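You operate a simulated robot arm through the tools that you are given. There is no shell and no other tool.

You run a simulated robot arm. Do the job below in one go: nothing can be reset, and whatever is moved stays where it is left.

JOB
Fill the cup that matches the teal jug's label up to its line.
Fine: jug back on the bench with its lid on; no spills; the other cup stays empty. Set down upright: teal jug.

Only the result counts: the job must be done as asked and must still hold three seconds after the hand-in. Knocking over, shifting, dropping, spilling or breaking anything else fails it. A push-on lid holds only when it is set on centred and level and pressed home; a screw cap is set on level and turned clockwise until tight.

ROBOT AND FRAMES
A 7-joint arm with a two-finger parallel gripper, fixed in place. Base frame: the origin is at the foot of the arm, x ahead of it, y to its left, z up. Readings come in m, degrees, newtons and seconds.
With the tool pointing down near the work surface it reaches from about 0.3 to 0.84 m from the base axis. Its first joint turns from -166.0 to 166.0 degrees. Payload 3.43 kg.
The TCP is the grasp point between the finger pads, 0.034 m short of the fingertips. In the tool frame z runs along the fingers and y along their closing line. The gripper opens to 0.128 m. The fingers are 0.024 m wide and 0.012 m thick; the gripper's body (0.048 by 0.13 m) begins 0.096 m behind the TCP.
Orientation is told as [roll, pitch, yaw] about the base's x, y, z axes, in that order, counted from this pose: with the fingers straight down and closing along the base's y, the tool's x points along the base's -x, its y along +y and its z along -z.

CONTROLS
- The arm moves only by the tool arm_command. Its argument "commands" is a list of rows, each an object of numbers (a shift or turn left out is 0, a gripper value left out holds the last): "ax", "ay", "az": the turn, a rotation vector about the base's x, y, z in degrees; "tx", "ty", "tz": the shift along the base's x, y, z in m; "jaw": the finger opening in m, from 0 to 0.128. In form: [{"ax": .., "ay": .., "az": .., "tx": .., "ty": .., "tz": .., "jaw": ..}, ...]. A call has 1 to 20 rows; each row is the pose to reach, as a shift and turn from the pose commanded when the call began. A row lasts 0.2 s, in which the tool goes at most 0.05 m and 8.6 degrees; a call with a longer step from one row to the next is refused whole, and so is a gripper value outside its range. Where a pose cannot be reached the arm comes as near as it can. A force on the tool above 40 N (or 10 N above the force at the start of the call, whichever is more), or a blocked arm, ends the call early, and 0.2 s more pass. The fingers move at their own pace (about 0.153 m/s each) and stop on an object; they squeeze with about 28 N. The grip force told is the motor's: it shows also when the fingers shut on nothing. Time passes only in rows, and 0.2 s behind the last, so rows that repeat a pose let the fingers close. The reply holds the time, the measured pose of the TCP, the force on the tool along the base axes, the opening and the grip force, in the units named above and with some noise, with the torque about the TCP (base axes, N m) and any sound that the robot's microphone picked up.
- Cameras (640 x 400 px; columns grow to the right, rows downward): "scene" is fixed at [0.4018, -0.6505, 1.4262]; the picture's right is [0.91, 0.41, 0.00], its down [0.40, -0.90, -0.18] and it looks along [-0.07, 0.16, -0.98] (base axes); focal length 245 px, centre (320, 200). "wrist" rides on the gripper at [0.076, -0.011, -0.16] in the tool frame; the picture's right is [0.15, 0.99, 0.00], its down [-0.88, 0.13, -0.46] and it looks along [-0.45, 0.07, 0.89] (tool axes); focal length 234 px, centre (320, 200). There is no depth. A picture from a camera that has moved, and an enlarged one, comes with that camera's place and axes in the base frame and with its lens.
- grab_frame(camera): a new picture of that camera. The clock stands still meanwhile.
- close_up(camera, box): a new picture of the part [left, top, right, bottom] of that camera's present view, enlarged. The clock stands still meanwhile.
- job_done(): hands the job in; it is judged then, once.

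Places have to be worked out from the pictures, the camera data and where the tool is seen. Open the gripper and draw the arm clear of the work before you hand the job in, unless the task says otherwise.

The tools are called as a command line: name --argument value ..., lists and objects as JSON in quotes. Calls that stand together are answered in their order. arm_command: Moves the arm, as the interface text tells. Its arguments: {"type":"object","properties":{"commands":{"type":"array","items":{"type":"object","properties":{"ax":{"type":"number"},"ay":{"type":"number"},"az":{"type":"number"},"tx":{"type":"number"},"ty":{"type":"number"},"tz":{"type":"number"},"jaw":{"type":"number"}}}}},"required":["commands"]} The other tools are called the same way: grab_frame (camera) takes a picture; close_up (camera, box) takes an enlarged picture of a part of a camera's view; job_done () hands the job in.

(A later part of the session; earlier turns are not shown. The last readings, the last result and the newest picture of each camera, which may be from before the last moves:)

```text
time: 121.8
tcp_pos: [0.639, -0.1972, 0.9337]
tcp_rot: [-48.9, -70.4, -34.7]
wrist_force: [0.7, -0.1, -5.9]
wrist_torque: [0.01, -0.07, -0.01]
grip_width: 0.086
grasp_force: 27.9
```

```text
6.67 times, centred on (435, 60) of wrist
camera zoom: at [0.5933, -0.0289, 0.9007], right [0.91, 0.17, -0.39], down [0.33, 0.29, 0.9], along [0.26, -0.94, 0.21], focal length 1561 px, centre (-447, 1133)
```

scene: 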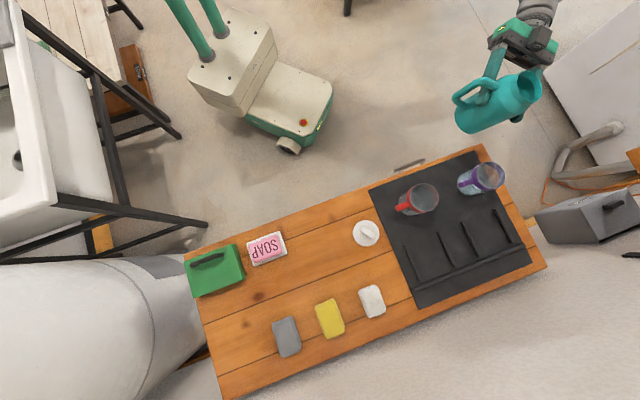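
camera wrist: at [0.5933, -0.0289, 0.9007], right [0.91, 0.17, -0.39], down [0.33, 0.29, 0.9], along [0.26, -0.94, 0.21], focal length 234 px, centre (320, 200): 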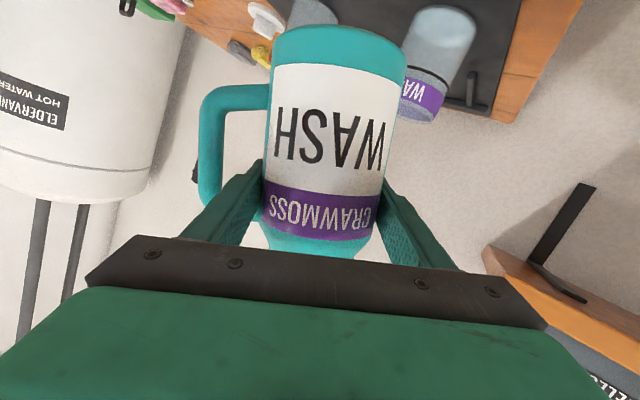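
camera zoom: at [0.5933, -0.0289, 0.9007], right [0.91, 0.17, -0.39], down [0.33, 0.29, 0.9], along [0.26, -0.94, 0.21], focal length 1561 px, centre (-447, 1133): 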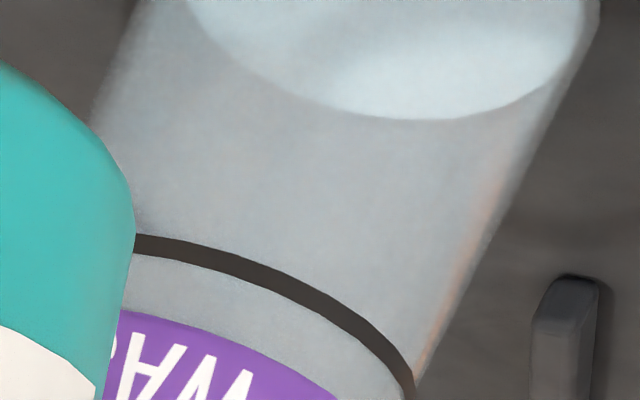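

There is a white disc close to the cup's floor, but I can't see a higher surface, so I need to know how much really left the jug. I'll hold still and read the load several times.

arm_command --commands '[{"tz": 0.0}]'

arm_command --commands '[{"tz": 0.0}]'

arm_command --commands '[{"tz": 0.0}]'

close_up --camera "scene" --box '[446, 60, 546, 140]'

close_up --camera "scene" --box '[390, 170, 450, 220]'

```text
time: 122.2
tcp_pos: [0.6401, -0.1966, 0.9343]
tcp_rot: [-48.8, -70.4, -34.7]
wrist_force: [-0.5, -0.4, -5.8]
wrist_torque: [0.03, -0.07, -0.01]
grip_width: 0.0856
grasp_force: 27.8
```

```text
time: 122.6
tcp_pos: [0.6398, -0.1966, 0.9341]
tcp_rot: [-48.8, -70.4, -34.7]
wrist_force: [0.1, 0.5, -6.5]
wrist_torque: [0.01, -0.06, 0.04]
grip_width: 0.0859
grasp_force: 28.0
```

```text
time: 123.0
tcp_pos: [0.6397, -0.1975, 0.9336]
tcp_rot: [-48.8, -70.5, -34.7]
wrist_force: [-0.3, -0.2, -6.5]
wrist_torque: [0.05, -0.07, -0.02]
grip_width: 0.0859
grasp_force: 27.9
```

```text
5.00 times, centred on (496, 100) of scene
camera zoom: at [0.4018, -0.6505, 1.4262], right [0.91, 0.41, 0.0], down [0.4, -0.9, -0.18], along [-0.07, 0.16, -0.98], focal length 1224 px, centre (-560, 700)
```

zoom: 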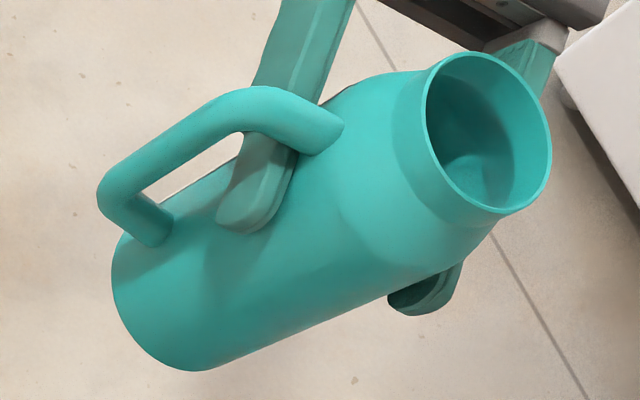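

```text
8.00 times, centred on (420, 195) of scene
camera zoom: at [0.4018, -0.6505, 1.4262], right [0.91, 0.41, 0.0], down [0.4, -0.9, -0.18], along [-0.07, 0.16, -0.98], focal length 1958 px, centre (-480, 240)
```

zoom: 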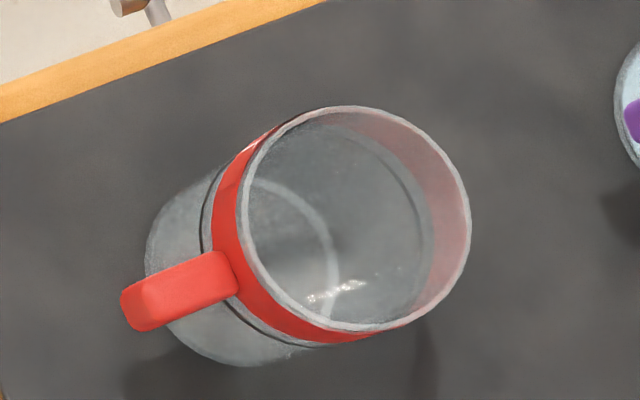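

The load now averages about 6.2 N against 7.35 N before, so roughly 115 mL should be in the cup. I'll zoom right into the cup's opening in the scene view to find the surface.

close_up --camera "scene" --box '[476, 162, 504, 190]'

close_up --camera "scene" --box '[458, 170, 488, 196]'

```text
14.29 times, centred on (490, 176) of scene
camera zoom: at [0.4018, -0.6505, 1.4262], right [0.91, 0.41, 0.0], down [0.4, -0.9, -0.18], along [-0.07, 0.16, -0.98], focal length 3496 px, centre (-2109, 543)
```

zoom: 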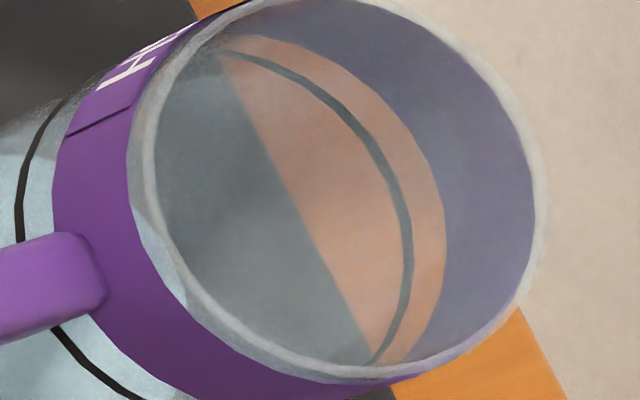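

```text
15.38 times, centred on (473, 183) of scene
camera zoom: at [0.4018, -0.6505, 1.4262], right [0.91, 0.41, 0.0], down [0.4, -0.9, -0.18], along [-0.07, 0.16, -0.98], focal length 3765 px, centre (-2034, 462)
```

zoom: 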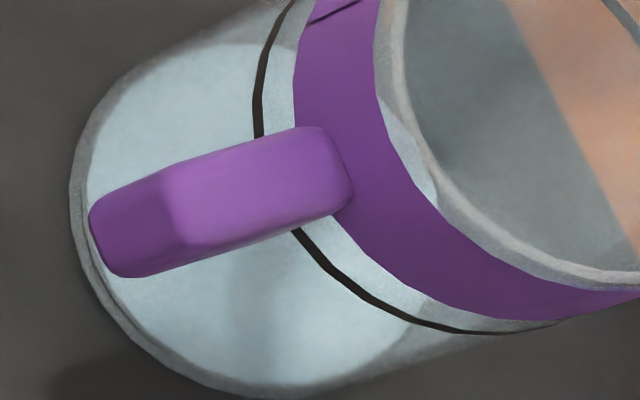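

The visible disc sits only a few millimetres above the cup's floor, which doesn't match about 110 mL. I'll check around the cup and the floor for any spill and compare.

close_up --camera "scene" --box '[430, 120, 590, 240]'

close_up --camera "wrist" --box '[340, 0, 580, 150]'

```text
3.33 times, centred on (510, 180) of scene
camera zoom: at [0.4018, -0.6505, 1.4262], right [0.91, 0.41, 0.0], down [0.4, -0.9, -0.18], along [-0.07, 0.16, -0.98], focal length 816 px, centre (-313, 267)
```

zoom: 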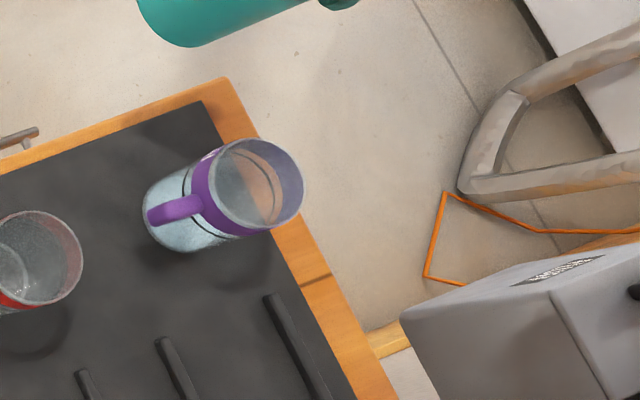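

```text
2.67 times, centred on (460, 75) of wrist
camera zoom: at [0.5933, -0.0291, 0.9007], right [0.91, 0.17, -0.39], down [0.33, 0.29, 0.9], along [0.26, -0.94, 0.21], focal length 624 px, centre (-53, 533)
```

zoom: 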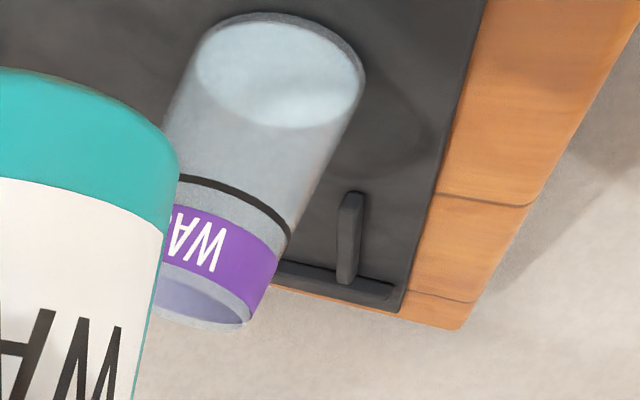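

No spill anywhere. To see the level edge-on, I'll carry the jug off to the robot side, clear of the bench, and lower it so the wrist camera looks at the cup almost horizontally.

arm_command --commands '[{"tx": -0.005, "ty": 0.005}, {"tx": -0.017, "ty": 0.016}, {"tx": -0.032, "ty": 0.031}, {"tx": -0.048, "ty": 0.046}, {"tx": -0.063, "ty": 0.061}, {"tx": -0.075, "ty": 0.072}, {"tx": -0.08, "ty": 0.077, "tz": -0.005}, {"tx": -0.08, "ty": 0.077, "tz": -0.018}, {"tx": -0.08, "ty": 0.077, "tz": -0.035}, {"tx": -0.08, "ty": 0.077, "tz": -0.052}, {"tx": -0.08, "ty": 0.077, "tz": -0.068}, {"tx": -0.08, "ty": 0.077, "tz": -0.08}, {"tx": -0.08, "ty": 0.077, "tz": -0.085}, {"tx": -0.08, "ty": 0.077, "tz": -0.085}]'

grab_frame --camera "wrist"

grab_frame --camera "scene"

```text
time: 126.0
tcp_pos: [0.5582, -0.12, 0.8478]
tcp_rot: [-48.7, -70.3, -34.7]
wrist_force: [0.3, -0.9, -5.6]
wrist_torque: [0.04, -0.04, 0.02]
grip_width: 0.0856
grasp_force: 27.9
```

```text
taken
camera wrist: at [0.5124, 0.0477, 0.8155], right [0.91, 0.17, -0.39], down [0.33, 0.29, 0.9], along [0.26, -0.94, 0.21], focal length 234 px, centre (320, 200)
```

wrist: 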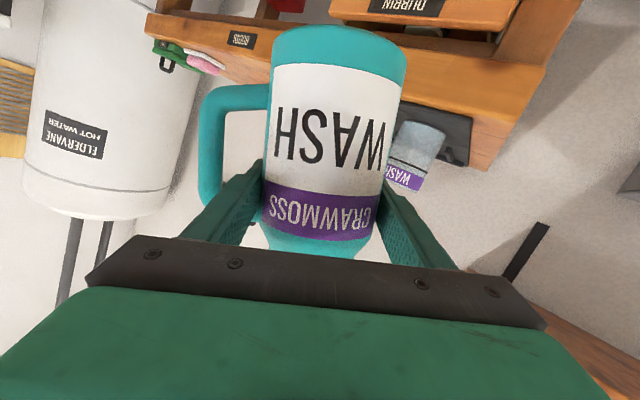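

```text
taken
```

scene: 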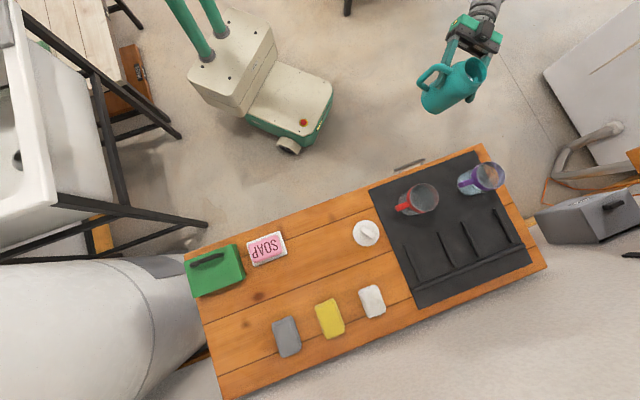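

The purple cup is visible beside the jug from a low angle. I'll zoom in on it.

close_up --camera "wrist" --box '[380, 110, 470, 200]'

close_up --camera "wrist" --box '[385, 115, 455, 165]'

```text
4.44 times, centred on (425, 155) of wrist
camera zoom: at [0.5124, 0.0477, 0.8155], right [0.91, 0.17, -0.39], down [0.33, 0.29, 0.9], along [0.26, -0.94, 0.21], focal length 1041 px, centre (-147, 400)
```

zoom: 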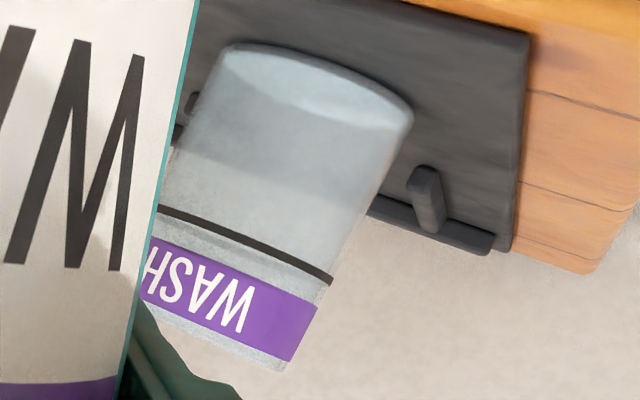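

```text
8.00 times, centred on (420, 140) of wrist
camera zoom: at [0.5124, 0.0477, 0.8155], right [0.91, 0.17, -0.39], down [0.33, 0.29, 0.9], along [0.26, -0.94, 0.21], focal length 1873 px, centre (-480, 680)
```

zoom: 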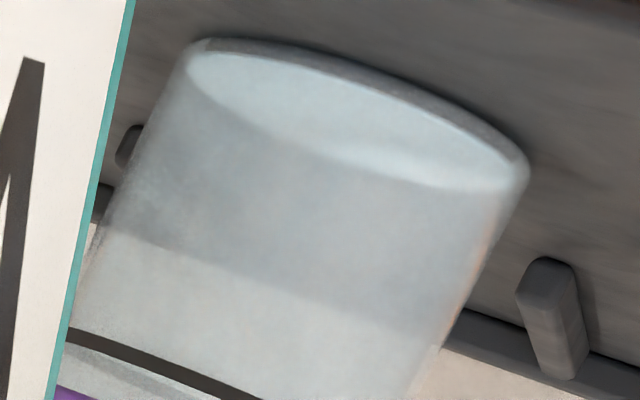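

The mat's far edge runs right behind the cup and could be masking the liquid line. I'll lower the jug and camera 5 cm further (still well off the bench) for a truly side-on look.

arm_command --commands '[{"tz": -0.005}, {"tz": -0.015}, {"tz": -0.027}, {"tz": -0.038}, {"tz": -0.046}, {"tz": -0.05}, {"tz": -0.05}, {"tz": -0.05}]'

close_up --camera "wrist" --box '[375, 120, 475, 220]'

grab_frame --camera "wrist"

```text
time: 127.8
tcp_pos: [0.5591, -0.1202, 0.7997]
tcp_rot: [-48.8, -70.4, -34.7]
wrist_force: [-0.4, 0.1, -6.2]
wrist_torque: [0.05, -0.06, 0.01]
grip_width: 0.0856
grasp_force: 27.9
```

```text
4.00 times, centred on (425, 170) of wrist
camera zoom: at [0.5132, 0.048, 0.7654], right [0.91, 0.17, -0.39], down [0.33, 0.29, 0.9], along [0.26, -0.94, 0.21], focal length 937 px, centre (-100, 320)
```

zoom: 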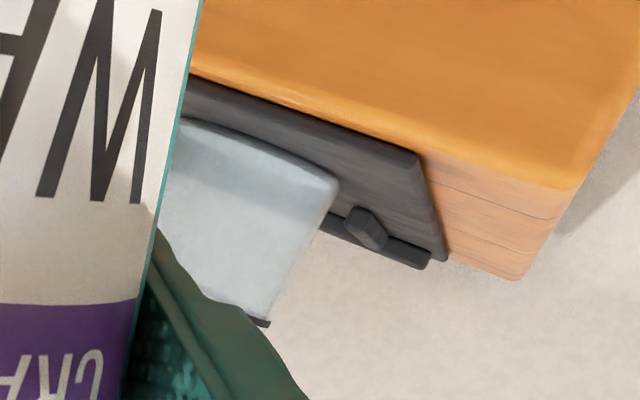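

```text
taken
camera wrist: at [0.5132, 0.048, 0.7654], right [0.91, 0.17, -0.39], down [0.33, 0.29, 0.9], along [0.26, -0.94, 0.21], focal length 234 px, centre (320, 200)
```

wrist: 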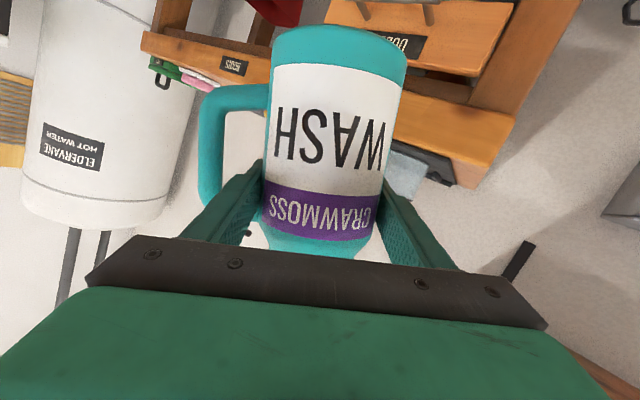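

The jug and finger partly hide the cup from here. I'll shift 7 cm in -x so that the cup shows clear of them.

arm_command --commands '[{"tx": -0.006}, {"tx": -0.02}, {"tx": -0.037}, {"tx": -0.053}, {"tx": -0.065}, {"tx": -0.07}, {"tx": -0.07}]'

close_up --camera "wrist" --box '[390, 130, 510, 230]'

close_up --camera "wrist" --box '[410, 150, 470, 210]'

```text
time: 129.4
tcp_pos: [0.4904, -0.1187, 0.7996]
tcp_rot: [-48.7, -70.3, -34.8]
wrist_force: [-0.3, 0.5, -5.2]
wrist_torque: [0.0, -0.04, 0.02]
grip_width: 0.0856
grasp_force: 27.8
```

```text
4.00 times, centred on (450, 180) of wrist
camera zoom: at [0.4436, 0.0486, 0.7658], right [0.91, 0.17, -0.39], down [0.33, 0.29, 0.9], along [0.26, -0.94, 0.21], focal length 937 px, centre (-200, 280)
```

zoom: 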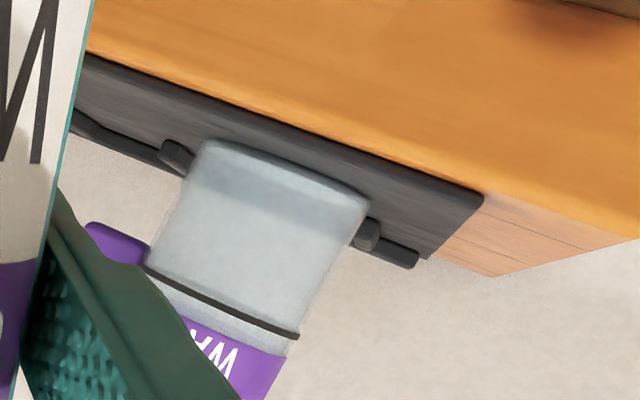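

```text
6.67 times, centred on (440, 180) of wrist
camera zoom: at [0.4436, 0.0486, 0.7658], right [0.91, 0.17, -0.39], down [0.33, 0.29, 0.9], along [0.26, -0.94, 0.21], focal length 1561 px, centre (-480, 333)
```

zoom: 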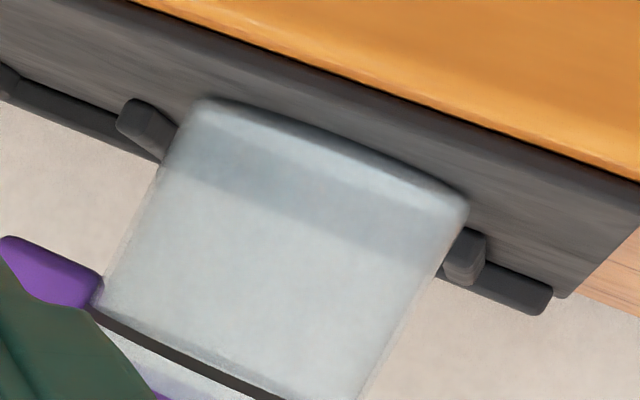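

Re-checking the stream pictures, the stream ended about 2, 14 and 20 mm above the cup's floor at 46°, 50° and 54°. That fits the tilt model and the weight loss, so the liquid is there but nearly transparent. I'll look closely for its edge in this side view.

close_up --camera "wrist" --box '[425, 160, 465, 195]'

close_up --camera "wrist" --box '[420, 180, 470, 225]'

```text
11.43 times, centred on (445, 178) of wrist
camera zoom: at [0.4436, 0.0486, 0.7658], right [0.91, 0.17, -0.39], down [0.33, 0.29, 0.9], along [0.26, -0.94, 0.21], focal length 2676 px, centre (-1109, 457)
```

zoom: 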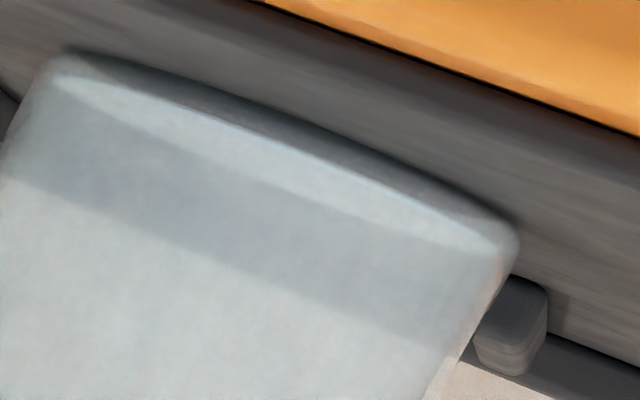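

```text
8.89 times, centred on (445, 202) of wrist
camera zoom: at [0.4436, 0.0486, 0.7658], right [0.91, 0.17, -0.39], down [0.33, 0.29, 0.9], along [0.26, -0.94, 0.21], focal length 2082 px, centre (-791, 178)
```

zoom: 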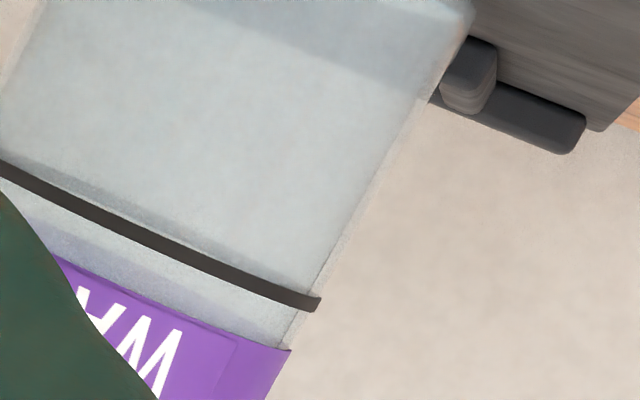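

The tint reaches nearly to the line but I can't tell liquid from frosted glass. As a control I'll bring the empty red cup into the same view, moving a little further -x and up 3 cm.

arm_command --commands '[{"tx": -0.006, "tz": 0.003}, {"tx": -0.02, "tz": 0.009}, {"tx": -0.037, "tz": 0.015}, {"tx": -0.055, "tz": 0.022}, {"tx": -0.072, "tz": 0.028}, {"tx": -0.085, "tz": 0.03}, {"tx": -0.09, "tz": 0.03}, {"tx": -0.09, "tz": 0.03}]'

grab_frame --camera "wrist"

close_up --camera "wrist" --box '[390, 110, 550, 230]'

```text
time: 131.2
tcp_pos: [0.3997, -0.1187, 0.8303]
tcp_rot: [-48.7, -70.4, -34.7]
wrist_force: [0.1, 0.1, -5.5]
wrist_torque: [0.02, -0.04, 0.03]
grip_width: 0.0858
grasp_force: 28.4
```

```text
taken
camera wrist: at [0.3523, 0.0493, 0.7964], right [0.91, 0.17, -0.39], down [0.33, 0.29, 0.9], along [0.26, -0.94, 0.21], focal length 234 px, centre (320, 200)
```

wrist: 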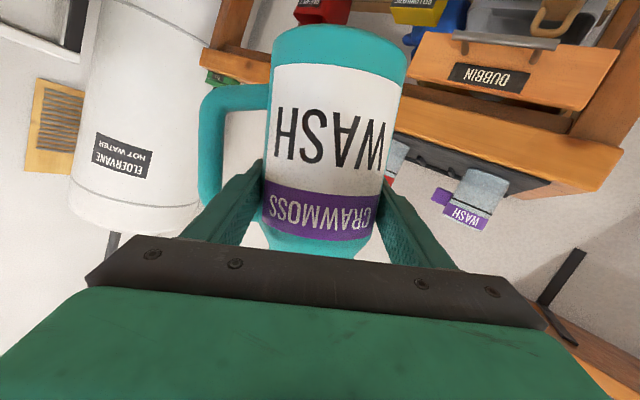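

```text
3.33 times, centred on (470, 170) of wrist
camera zoom: at [0.3523, 0.0493, 0.7964], right [0.91, 0.17, -0.39], down [0.33, 0.29, 0.9], along [0.26, -0.94, 0.21], focal length 781 px, centre (-180, 300)
```

zoom: 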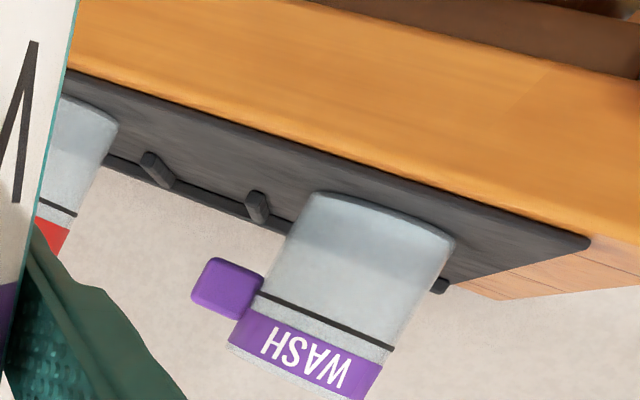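

Both cups are in view now. I'll zoom on each for a direct comparison.

close_up --camera "wrist" --box '[400, 130, 440, 190]'

close_up --camera "wrist" --box '[450, 160, 515, 235]'

```text
6.67 times, centred on (420, 160) of wrist
camera zoom: at [0.3523, 0.0493, 0.7964], right [0.91, 0.17, -0.39], down [0.33, 0.29, 0.9], along [0.26, -0.94, 0.21], focal length 1561 px, centre (-347, 467)
```

zoom: 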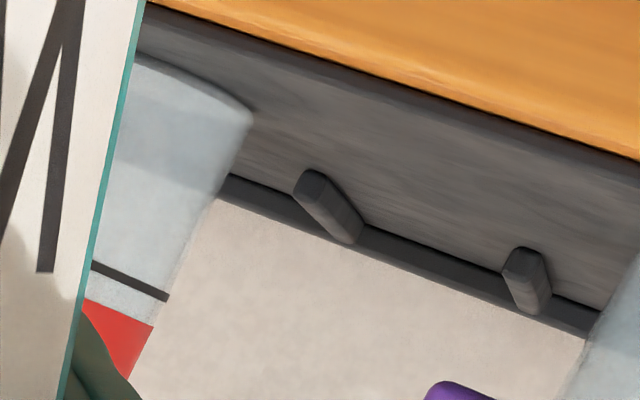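

```text
5.33 times, centred on (482, 198) of wrist
camera zoom: at [0.3523, 0.0493, 0.7964], right [0.91, 0.17, -0.39], down [0.33, 0.29, 0.9], along [0.26, -0.94, 0.21], focal length 1249 px, centre (-547, 213)
```

zoom: 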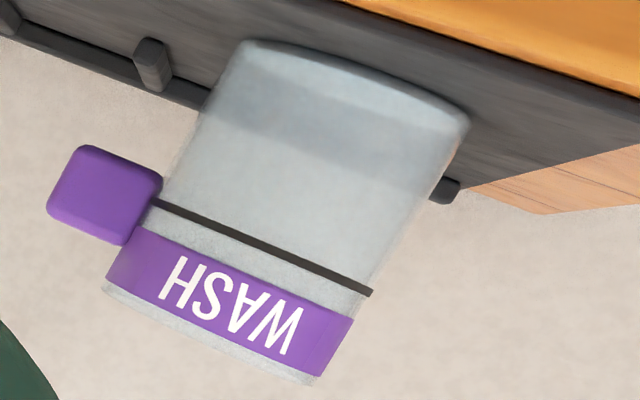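

The empty red cup shows the same tint, so that's just glass; only a thin white layer at the purple cup's floor is really visible. I'll look into the jug from above to see how far its level has dropped.

close_up --camera "scene" --box '[360, 10, 450, 90]'

grab_frame --camera "scene"

```text
5.00 times, centred on (405, 50) of scene
camera zoom: at [0.4018, -0.6505, 1.4262], right [0.91, 0.41, 0.0], down [0.4, -0.9, -0.18], along [-0.07, 0.16, -0.98], focal length 1224 px, centre (-105, 950)
```

zoom: 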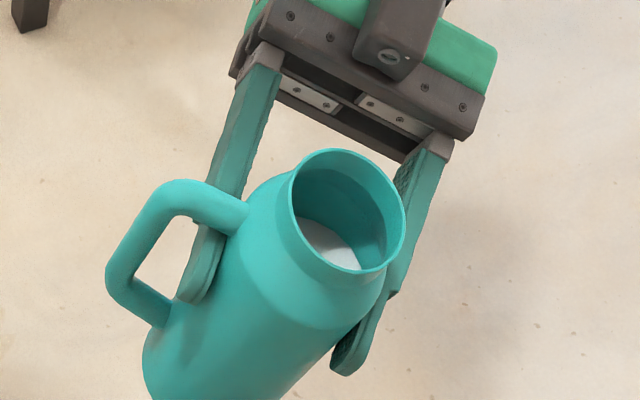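

```text
taken
```

scene: 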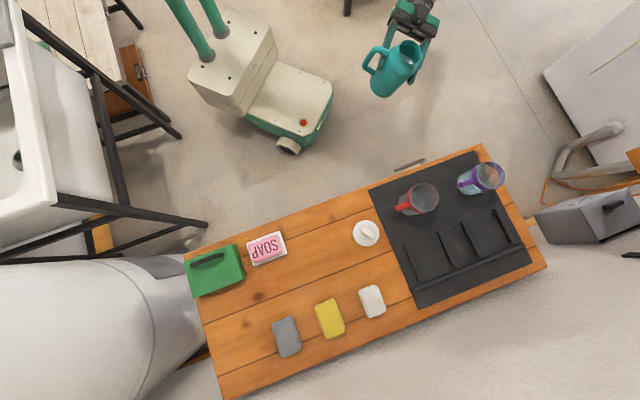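

The jug's surface is now about 5.5 cm below its rim, so about 125 mL did leave it, matching the load. I'll look again at maximum zoom into the purple cup's mouth, and around its foot for wetness.

close_up --camera "scene" --box '[480, 165, 500, 185]'

close_up --camera "scene" --box '[450, 170, 480, 200]'

close_up --camera "scene" --box '[400, 178, 440, 218]'

```text
16.00 times, centred on (490, 175) of scene
camera zoom: at [0.4018, -0.6505, 1.4262], right [0.91, 0.41, 0.0], down [0.4, -0.9, -0.18], along [-0.07, 0.16, -0.98], focal length 3916 px, centre (-2400, 600)
```

zoom: 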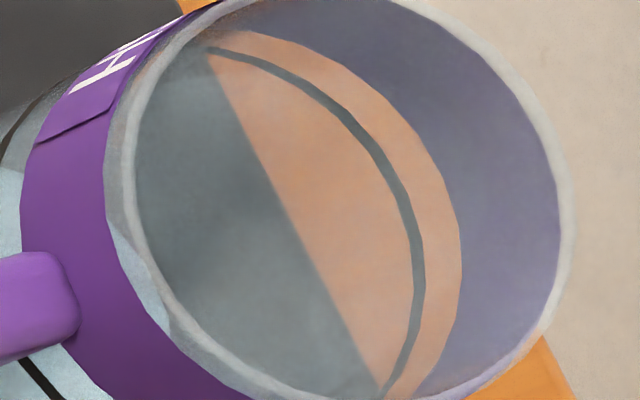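

```text
13.33 times, centred on (465, 185) of scene
camera zoom: at [0.4018, -0.6505, 1.4262], right [0.91, 0.41, 0.0], down [0.4, -0.9, -0.18], along [-0.07, 0.16, -0.98], focal length 3263 px, centre (-1613, 400)
```

zoom: 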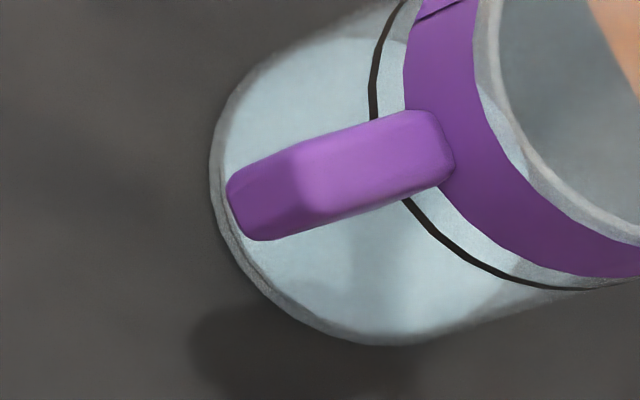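

```text
10.00 times, centred on (420, 198) of scene
camera zoom: at [0.4018, -0.6505, 1.4262], right [0.91, 0.41, 0.0], down [0.4, -0.9, -0.18], along [-0.07, 0.16, -0.98], focal length 2447 px, centre (-680, 220)
```

zoom: 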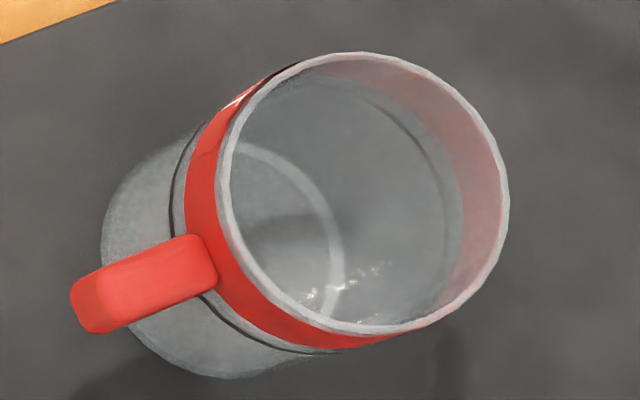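

The pictures and the load disagree, so I'll settle it by pouring a further small amount while watching closely; by my volume model that is still well below the line. First I return to the raised position beside the purple cup.

arm_command --commands '[{"tz": 0.008}, {"tz": 0.025}, {"tz": 0.045}, {"tz": 0.068}, {"tz": 0.09}, {"tz": 0.102}, {"tz": 0.105, "tx": 0.006, "ty": -0.002}, {"tz": 0.105, "tx": 0.022, "ty": -0.007}, {"tz": 0.105, "tx": 0.044, "ty": -0.014}, {"tz": 0.105, "tx": 0.068, "ty": -0.022}, {"tz": 0.105, "tx": 0.093, "ty": -0.03}, {"tz": 0.105, "tx": 0.118, "ty": -0.038}, {"tz": 0.105, "tx": 0.143, "ty": -0.046}, {"tz": 0.105, "tx": 0.168, "ty": -0.054}, {"tz": 0.105, "tx": 0.193, "ty": -0.062}, {"tz": 0.105, "tx": 0.215, "ty": -0.069}, {"tz": 0.105, "tx": 0.232, "ty": -0.0745}, {"tz": 0.105, "tx": 0.24, "ty": -0.077}, {"tz": 0.105, "tx": 0.24, "ty": -0.077}]'

arm_command --commands '[{"tx": 0.001, "ty": -0.006}, {"tx": 0.003, "ty": -0.02}, {"tx": 0.006, "ty": -0.04}, {"tx": 0.009, "ty": -0.062}, {"tx": 0.0115, "ty": -0.084}, {"tx": 0.0145, "ty": -0.103}, {"tx": 0.0165, "ty": -0.116}, {"tx": 0.0178, "ty": -0.122}, {"tx": 0.0178, "ty": -0.122}]'

close_up --camera "wrist" --box '[380, 0, 580, 150]'

```text
time: 135.2
tcp_pos: [0.6387, -0.1972, 0.9351]
tcp_rot: [-48.7, -70.4, -34.6]
wrist_force: [-0.3, 0.2, -6.0]
wrist_torque: [0.01, -0.06, 0.03]
grip_width: 0.0858
grasp_force: 28.0
```

```text
time: 137.2
tcp_pos: [0.6579, -0.3185, 0.9335]
tcp_rot: [-48.8, -70.4, -34.5]
wrist_force: [0.3, 0.2, -6.6]
wrist_torque: [0.01, -0.02, 0.01]
grip_width: 0.0859
grasp_force: 28.2
```

```text
2.67 times, centred on (480, 75) of wrist
camera zoom: at [0.6107, -0.151, 0.8999], right [0.91, 0.17, -0.39], down [0.33, 0.29, 0.9], along [0.26, -0.94, 0.21], focal length 624 px, centre (-107, 533)
```

zoom: 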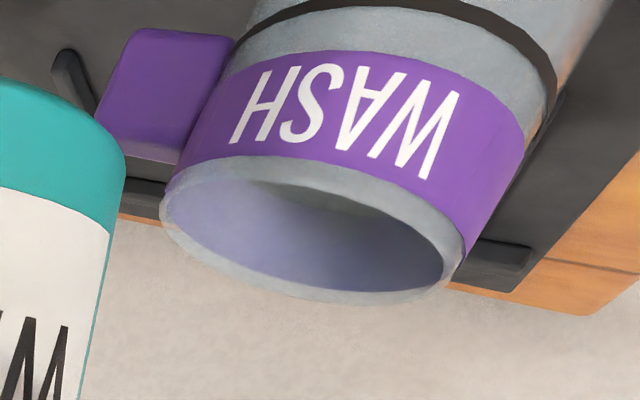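

In position beside the cup again. I'll tilt to about 55°, where nothing should flow since the level has dropped, lowering back to the pour height.

arm_command --commands '[{"ax": -0.43, "ay": 3.0, "tz": -0.003}, {"ax": -1.08, "ay": 7.5, "tz": -0.007}, {"ax": -1.8, "ay": 12.5, "tz": -0.013}, {"ax": -2.5, "ay": 17.5, "tz": -0.019}, {"ax": -3.2, "ay": 22.5, "tz": -0.026}, {"ax": -3.95, "ay": 27.5, "tz": -0.033}, {"ax": -4.67, "ay": 32.5, "tz": -0.04}, {"ax": -5.2, "ay": 36.5, "tz": -0.046}, {"ax": -5.6, "ay": 39.0, "tz": -0.05}, {"ax": -5.75, "ay": 40.0, "tz": -0.05}, {"ax": -5.75, "ay": 40.0, "tz": -0.05}]'

close_up --camera "wrist" --box '[340, 90, 620, 280]'

close_up --camera "scene" --box '[430, 120, 540, 210]'

```text
time: 139.6
tcp_pos: [0.657, -0.3186, 0.8849]
tcp_rot: [-80.9, -33.9, -7.8]
wrist_force: [1.4, -0.6, -5.9]
wrist_torque: [-0.01, -0.14, 0.02]
grip_width: 0.0858
grasp_force: 28.3
```

```text
2.11 times, centred on (480, 185) of wrist
camera zoom: at [0.5941, -0.1527, 0.8716], right [0.44, 0.1, -0.89], down [0.82, 0.36, 0.44], along [0.37, -0.93, 0.08], focal length 493 px, centre (-17, 232)
```

zoom: 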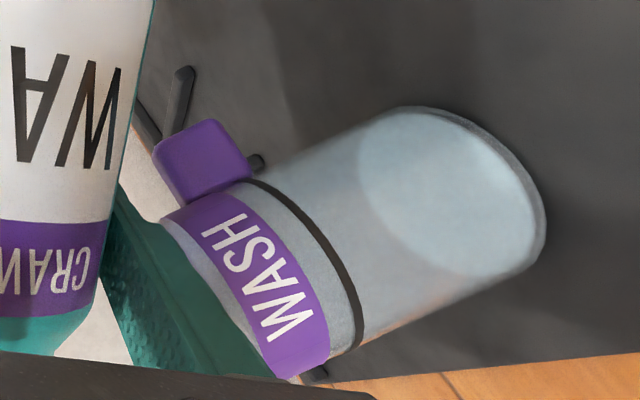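

```text
4.44 times, centred on (485, 165) of scene
camera zoom: at [0.4018, -0.6505, 1.4262], right [0.91, 0.41, 0.0], down [0.4, -0.9, -0.18], along [-0.07, 0.16, -0.98], focal length 1088 px, centre (-413, 356)
```

zoom: 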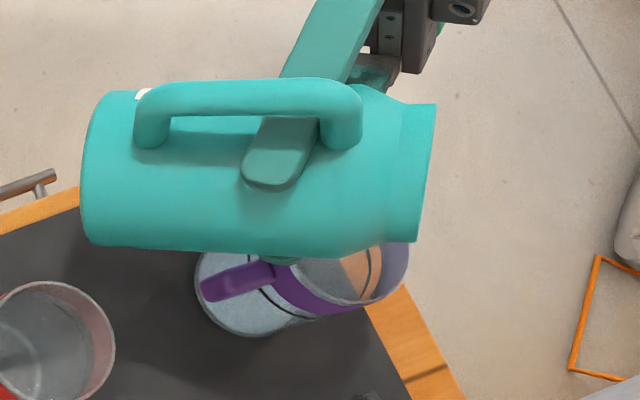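

Ready at 55°. I'll tilt to about 61° and take the picture while the stream runs.

arm_command --commands '[{"ax": -0.14, "ay": 1.0}, {"ax": -0.29, "ay": 2.0}, {"ax": -0.43, "ay": 3.0}, {"ax": -0.58, "ay": 4.0}, {"ax": -0.72, "ay": 5.0}, {"ax": -0.86, "ay": 6.0}]'

close_up --camera "wrist" --box '[340, 90, 620, 280]'

close_up --camera "wrist" --box '[460, 130, 600, 240]'

close_up --camera "scene" --box '[460, 150, 540, 210]'

```text
time: 141.0
tcp_pos: [0.6578, -0.3182, 0.8833]
tcp_rot: [-82.7, -28.0, -6.9]
wrist_force: [0.1, 0.1, -6.4]
wrist_torque: [0.01, -0.13, 0.02]
grip_width: 0.086
grasp_force: 28.1
```

```text
2.11 times, centred on (480, 185) of wrist
camera zoom: at [0.5931, -0.1532, 0.8757], right [0.34, 0.09, -0.94], down [0.86, 0.37, 0.35], along [0.38, -0.93, 0.05], focal length 493 px, centre (-17, 232)
```

zoom: 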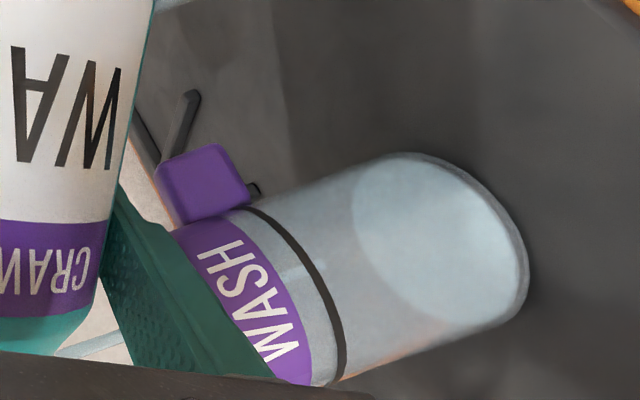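

```text
3.64 times, centred on (530, 185) of wrist
camera zoom: at [0.5931, -0.1532, 0.8757], right [0.34, 0.09, -0.94], down [0.86, 0.37, 0.35], along [0.38, -0.93, 0.05], focal length 852 px, centre (-444, 254)
```

zoom: 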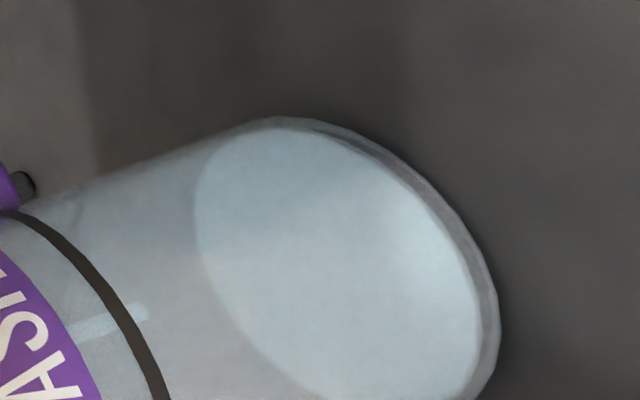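

```text
6.67 times, centred on (500, 180) of scene
camera zoom: at [0.4018, -0.6505, 1.4262], right [0.91, 0.41, 0.0], down [0.4, -0.9, -0.18], along [-0.07, 0.16, -0.98], focal length 1632 px, centre (-880, 333)
```

zoom: 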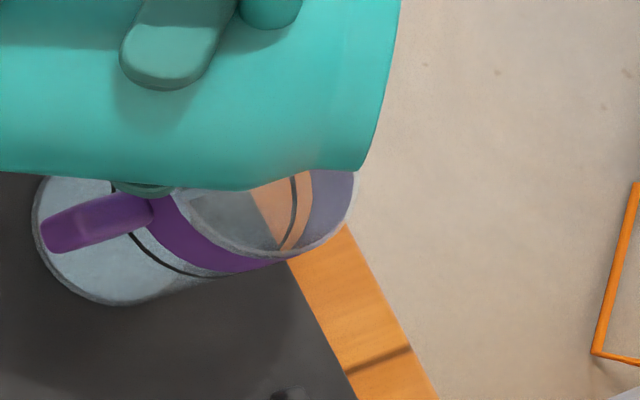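

The stream's end is the key: it stops just past the black line in this view, far above the white floor disc. So a nearly clear liquid stands about two-thirds of the way to the line, as my volume model and the load say. I'll hold until the flow stops and re-measure.

arm_command --commands '[{"tz": 0.0}, {"tz": 0.0}, {"tz": 0.0}, {"tz": 0.0}, {"tz": 0.0}, {"tz": 0.0}, {"tz": 0.0}, {"tz": 0.0}, {"tz": 0.0}]'

close_up --camera "wrist" --box '[430, 150, 600, 270]'

```text
time: 143.0
tcp_pos: [0.6569, -0.3181, 0.8852]
tcp_rot: [-82.7, -28.1, -6.8]
wrist_force: [-0.1, 0.2, -5.7]
wrist_torque: [0.04, -0.1, -0.03]
grip_width: 0.0855
grasp_force: 27.9
```

```text
3.33 times, centred on (515, 210) of wrist
camera zoom: at [0.5931, -0.1531, 0.8757], right [0.34, 0.08, -0.93], down [0.86, 0.37, 0.35], along [0.38, -0.93, 0.05], focal length 781 px, centre (-330, 167)
```

zoom: 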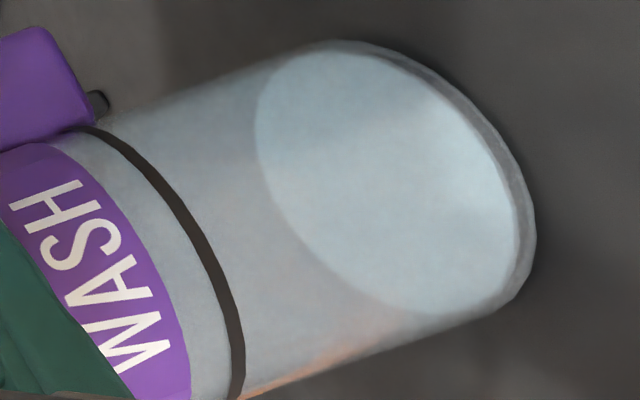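

Flow has stopped at 61°. I'll tilt in half-degree steps to about 63.5° and photograph the stream's end while it runs.

arm_command --commands '[{"ax": -0.07, "ay": 0.5}, {"ax": -0.14, "ay": 1.0}, {"ax": -0.22, "ay": 1.5}, {"ax": -0.29, "ay": 2.0}, {"ax": -0.36, "ay": 2.5}, {"ax": -0.36, "ay": 2.5}]'

close_up --camera "wrist" --box '[430, 150, 600, 270]'

close_up --camera "wrist" --box '[340, 170, 480, 280]'

```text
time: 144.4
tcp_pos: [0.6583, -0.3179, 0.8846]
tcp_rot: [-83.4, -25.6, -6.4]
wrist_force: [0.5, -0.6, -4.6]
wrist_torque: [0.03, -0.12, 0.01]
grip_width: 0.0858
grasp_force: 27.7
```

```text
3.33 times, centred on (515, 210) of wrist
camera zoom: at [0.5933, -0.153, 0.8779], right [0.3, 0.08, -0.95], down [0.88, 0.37, 0.31], along [0.38, -0.93, 0.04], focal length 781 px, centre (-330, 167)
```

zoom: 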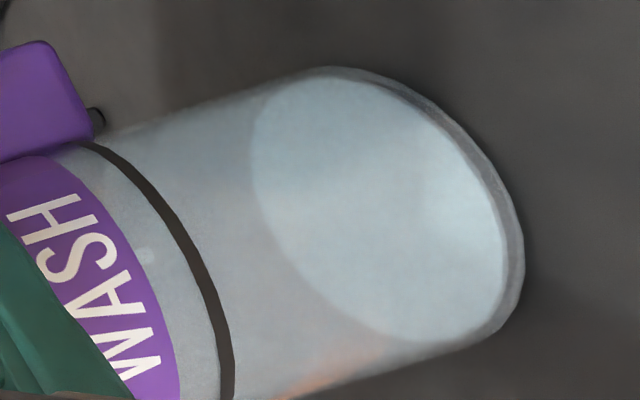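

```text
3.64 times, centred on (410, 225) of wrist
camera zoom: at [0.5933, -0.153, 0.8779], right [0.3, 0.08, -0.95], down [0.88, 0.37, 0.31], along [0.38, -0.93, 0.04], focal length 852 px, centre (-7, 109)
```

zoom: 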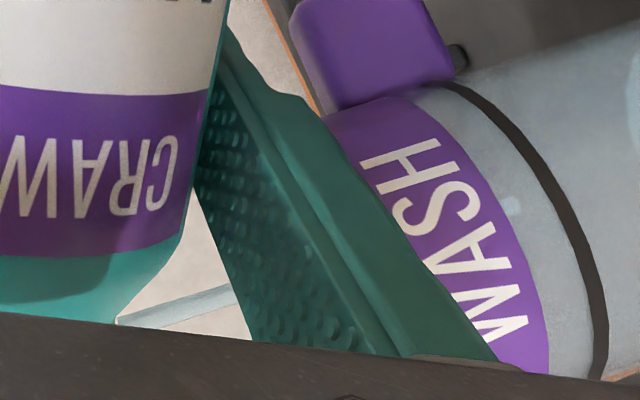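

The stream's end now shows as a small spot between the band and the line: level roughly 6–7 mm below the line with flow still running. I'll hold until it stops.

arm_command --commands '[{"tz": 0.0}, {"tz": 0.0}, {"tz": 0.0}]'

close_up --camera "wrist" --box '[340, 170, 480, 280]'

arm_command --commands '[{"tz": 0.0}, {"tz": 0.0}, {"tz": 0.0}, {"tz": 0.0}, {"tz": 0.0}]'

close_up --camera "wrist" --box '[340, 170, 480, 280]'

```text
time: 145.2
tcp_pos: [0.6582, -0.3181, 0.8847]
tcp_rot: [-83.5, -25.5, -6.5]
wrist_force: [-0.6, 0.4, -5.1]
wrist_torque: [0.03, -0.09, -0.03]
grip_width: 0.0857
grasp_force: 28.2
```

```text
3.64 times, centred on (410, 225) of wrist
camera zoom: at [0.5934, -0.1529, 0.8779], right [0.3, 0.08, -0.95], down [0.87, 0.37, 0.31], along [0.38, -0.93, 0.04], focal length 852 px, centre (-7, 109)
```

zoom: 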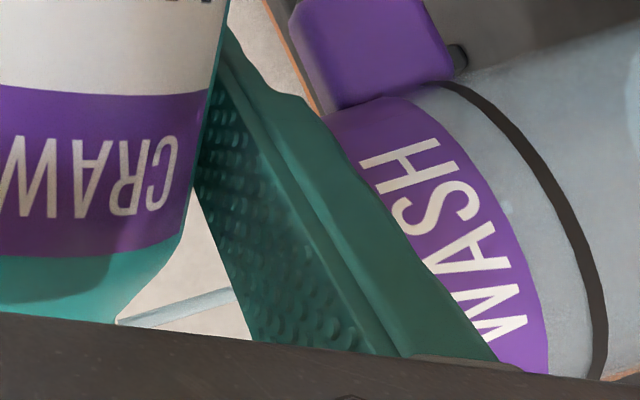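

```text
time: 146.4
tcp_pos: [0.6575, -0.3191, 0.8841]
tcp_rot: [-83.5, -25.6, -6.4]
wrist_force: [0.4, -0.2, -5.4]
wrist_torque: [-0.01, -0.1, -0.01]
grip_width: 0.0856
grasp_force: 28.3
```

```text
3.64 times, centred on (410, 225) of wrist
camera zoom: at [0.5934, -0.1529, 0.8779], right [0.3, 0.08, -0.95], down [0.87, 0.37, 0.31], along [0.38, -0.93, 0.04], focal length 852 px, centre (-7, 109)
```

zoom: 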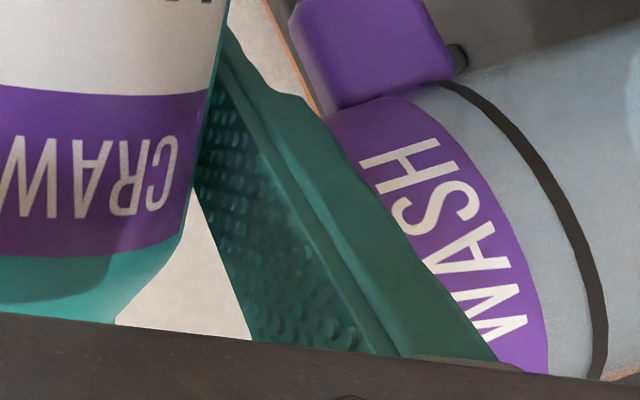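

The flow stopped with the stream's end just at the band's edge, so I estimate the level a few millimetres below the line. I'll roll the jug back upright and draw it aside to inspect from the scene camera and from the side.

arm_command --commands '[{"ax": 0.29, "ay": -2.0, "tz": 0.001}, {"ax": 0.72, "ay": -5.0, "tz": 0.004}, {"ax": 1.44, "ay": -10.0, "tz": 0.01}, {"ax": 2.16, "ay": -15.0, "tz": 0.016}, {"ax": 2.88, "ay": -20.0, "tz": 0.022}, {"ax": 3.6, "ay": -25.0, "tz": 0.028}, {"ax": 4.32, "ay": -30.0, "tz": 0.034}, {"ax": 5.04, "ay": -35.0, "tz": 0.04}, {"ax": 5.76, "ay": -40.0, "tz": 0.046}, {"ax": 6.47, "ay": -45.0, "tz": 0.05}, {"ax": 6.9, "ay": -48.0, "tz": 0.05}, {"ax": 6.9, "ay": -48.0, "tz": 0.05, "tx": -0.003, "ty": 0.02}, {"ax": 6.9, "ay": -48.0, "tz": 0.05, "tx": -0.006, "ty": 0.04}, {"ax": 6.9, "ay": -48.0, "tz": 0.05, "tx": -0.009, "ty": 0.062}, {"ax": 6.9, "ay": -48.0, "tz": 0.05, "tx": -0.012, "ty": 0.084}, {"ax": 6.9, "ay": -48.0, "tz": 0.05, "tx": -0.015, "ty": 0.104}, {"ax": 6.9, "ay": -48.0, "tz": 0.05, "tx": -0.0167, "ty": 0.116}, {"ax": 6.9, "ay": -48.0, "tz": 0.05, "tx": -0.0178, "ty": 0.122}, {"ax": 6.9, "ay": -48.0, "tz": 0.05, "tx": -0.0178, "ty": 0.122}]'

close_up --camera "scene" --box '[476, 162, 504, 190]'

close_up --camera "scene" --box '[450, 155, 510, 200]'

close_up --camera "wrist" --box '[380, 0, 500, 130]'

```text
time: 150.4
tcp_pos: [0.6399, -0.195, 0.9335]
tcp_rot: [-49.8, -70.0, -33.7]
wrist_force: [0.5, 0.7, -5.3]
wrist_torque: [0.0, -0.06, 0.0]
grip_width: 0.0856
grasp_force: 27.7
```

```text
14.29 times, centred on (490, 176) of scene
camera zoom: at [0.4018, -0.6505, 1.4262], right [0.91, 0.41, 0.0], down [0.4, -0.9, -0.18], along [-0.07, 0.16, -0.98], focal length 3496 px, centre (-2109, 543)
```

zoom: 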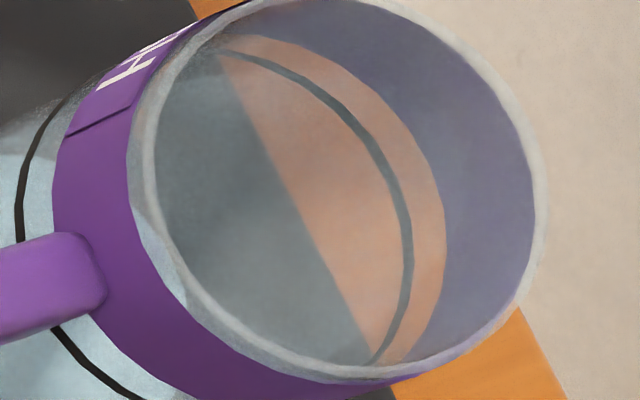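

```text
8.89 times, centred on (480, 178) of scene
camera zoom: at [0.4018, -0.6505, 1.4262], right [0.91, 0.41, 0.0], down [0.4, -0.9, -0.18], along [-0.07, 0.16, -0.98], focal length 2176 px, centre (-1102, 400)
```

zoom: 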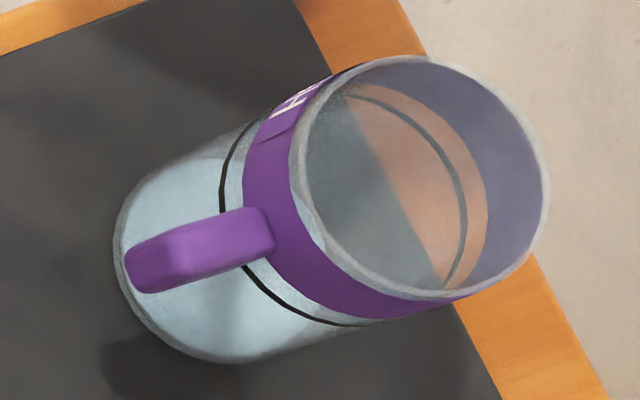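

```text
3.08 times, centred on (440, 65) of wrist
camera zoom: at [0.5921, -0.0274, 0.9011], right [0.9, 0.17, -0.4], down [0.34, 0.29, 0.89], along [0.26, -0.94, 0.21], focal length 720 px, centre (-49, 615)
```

zoom: 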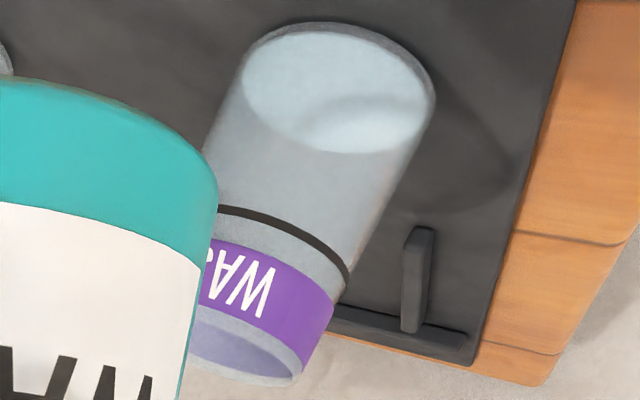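

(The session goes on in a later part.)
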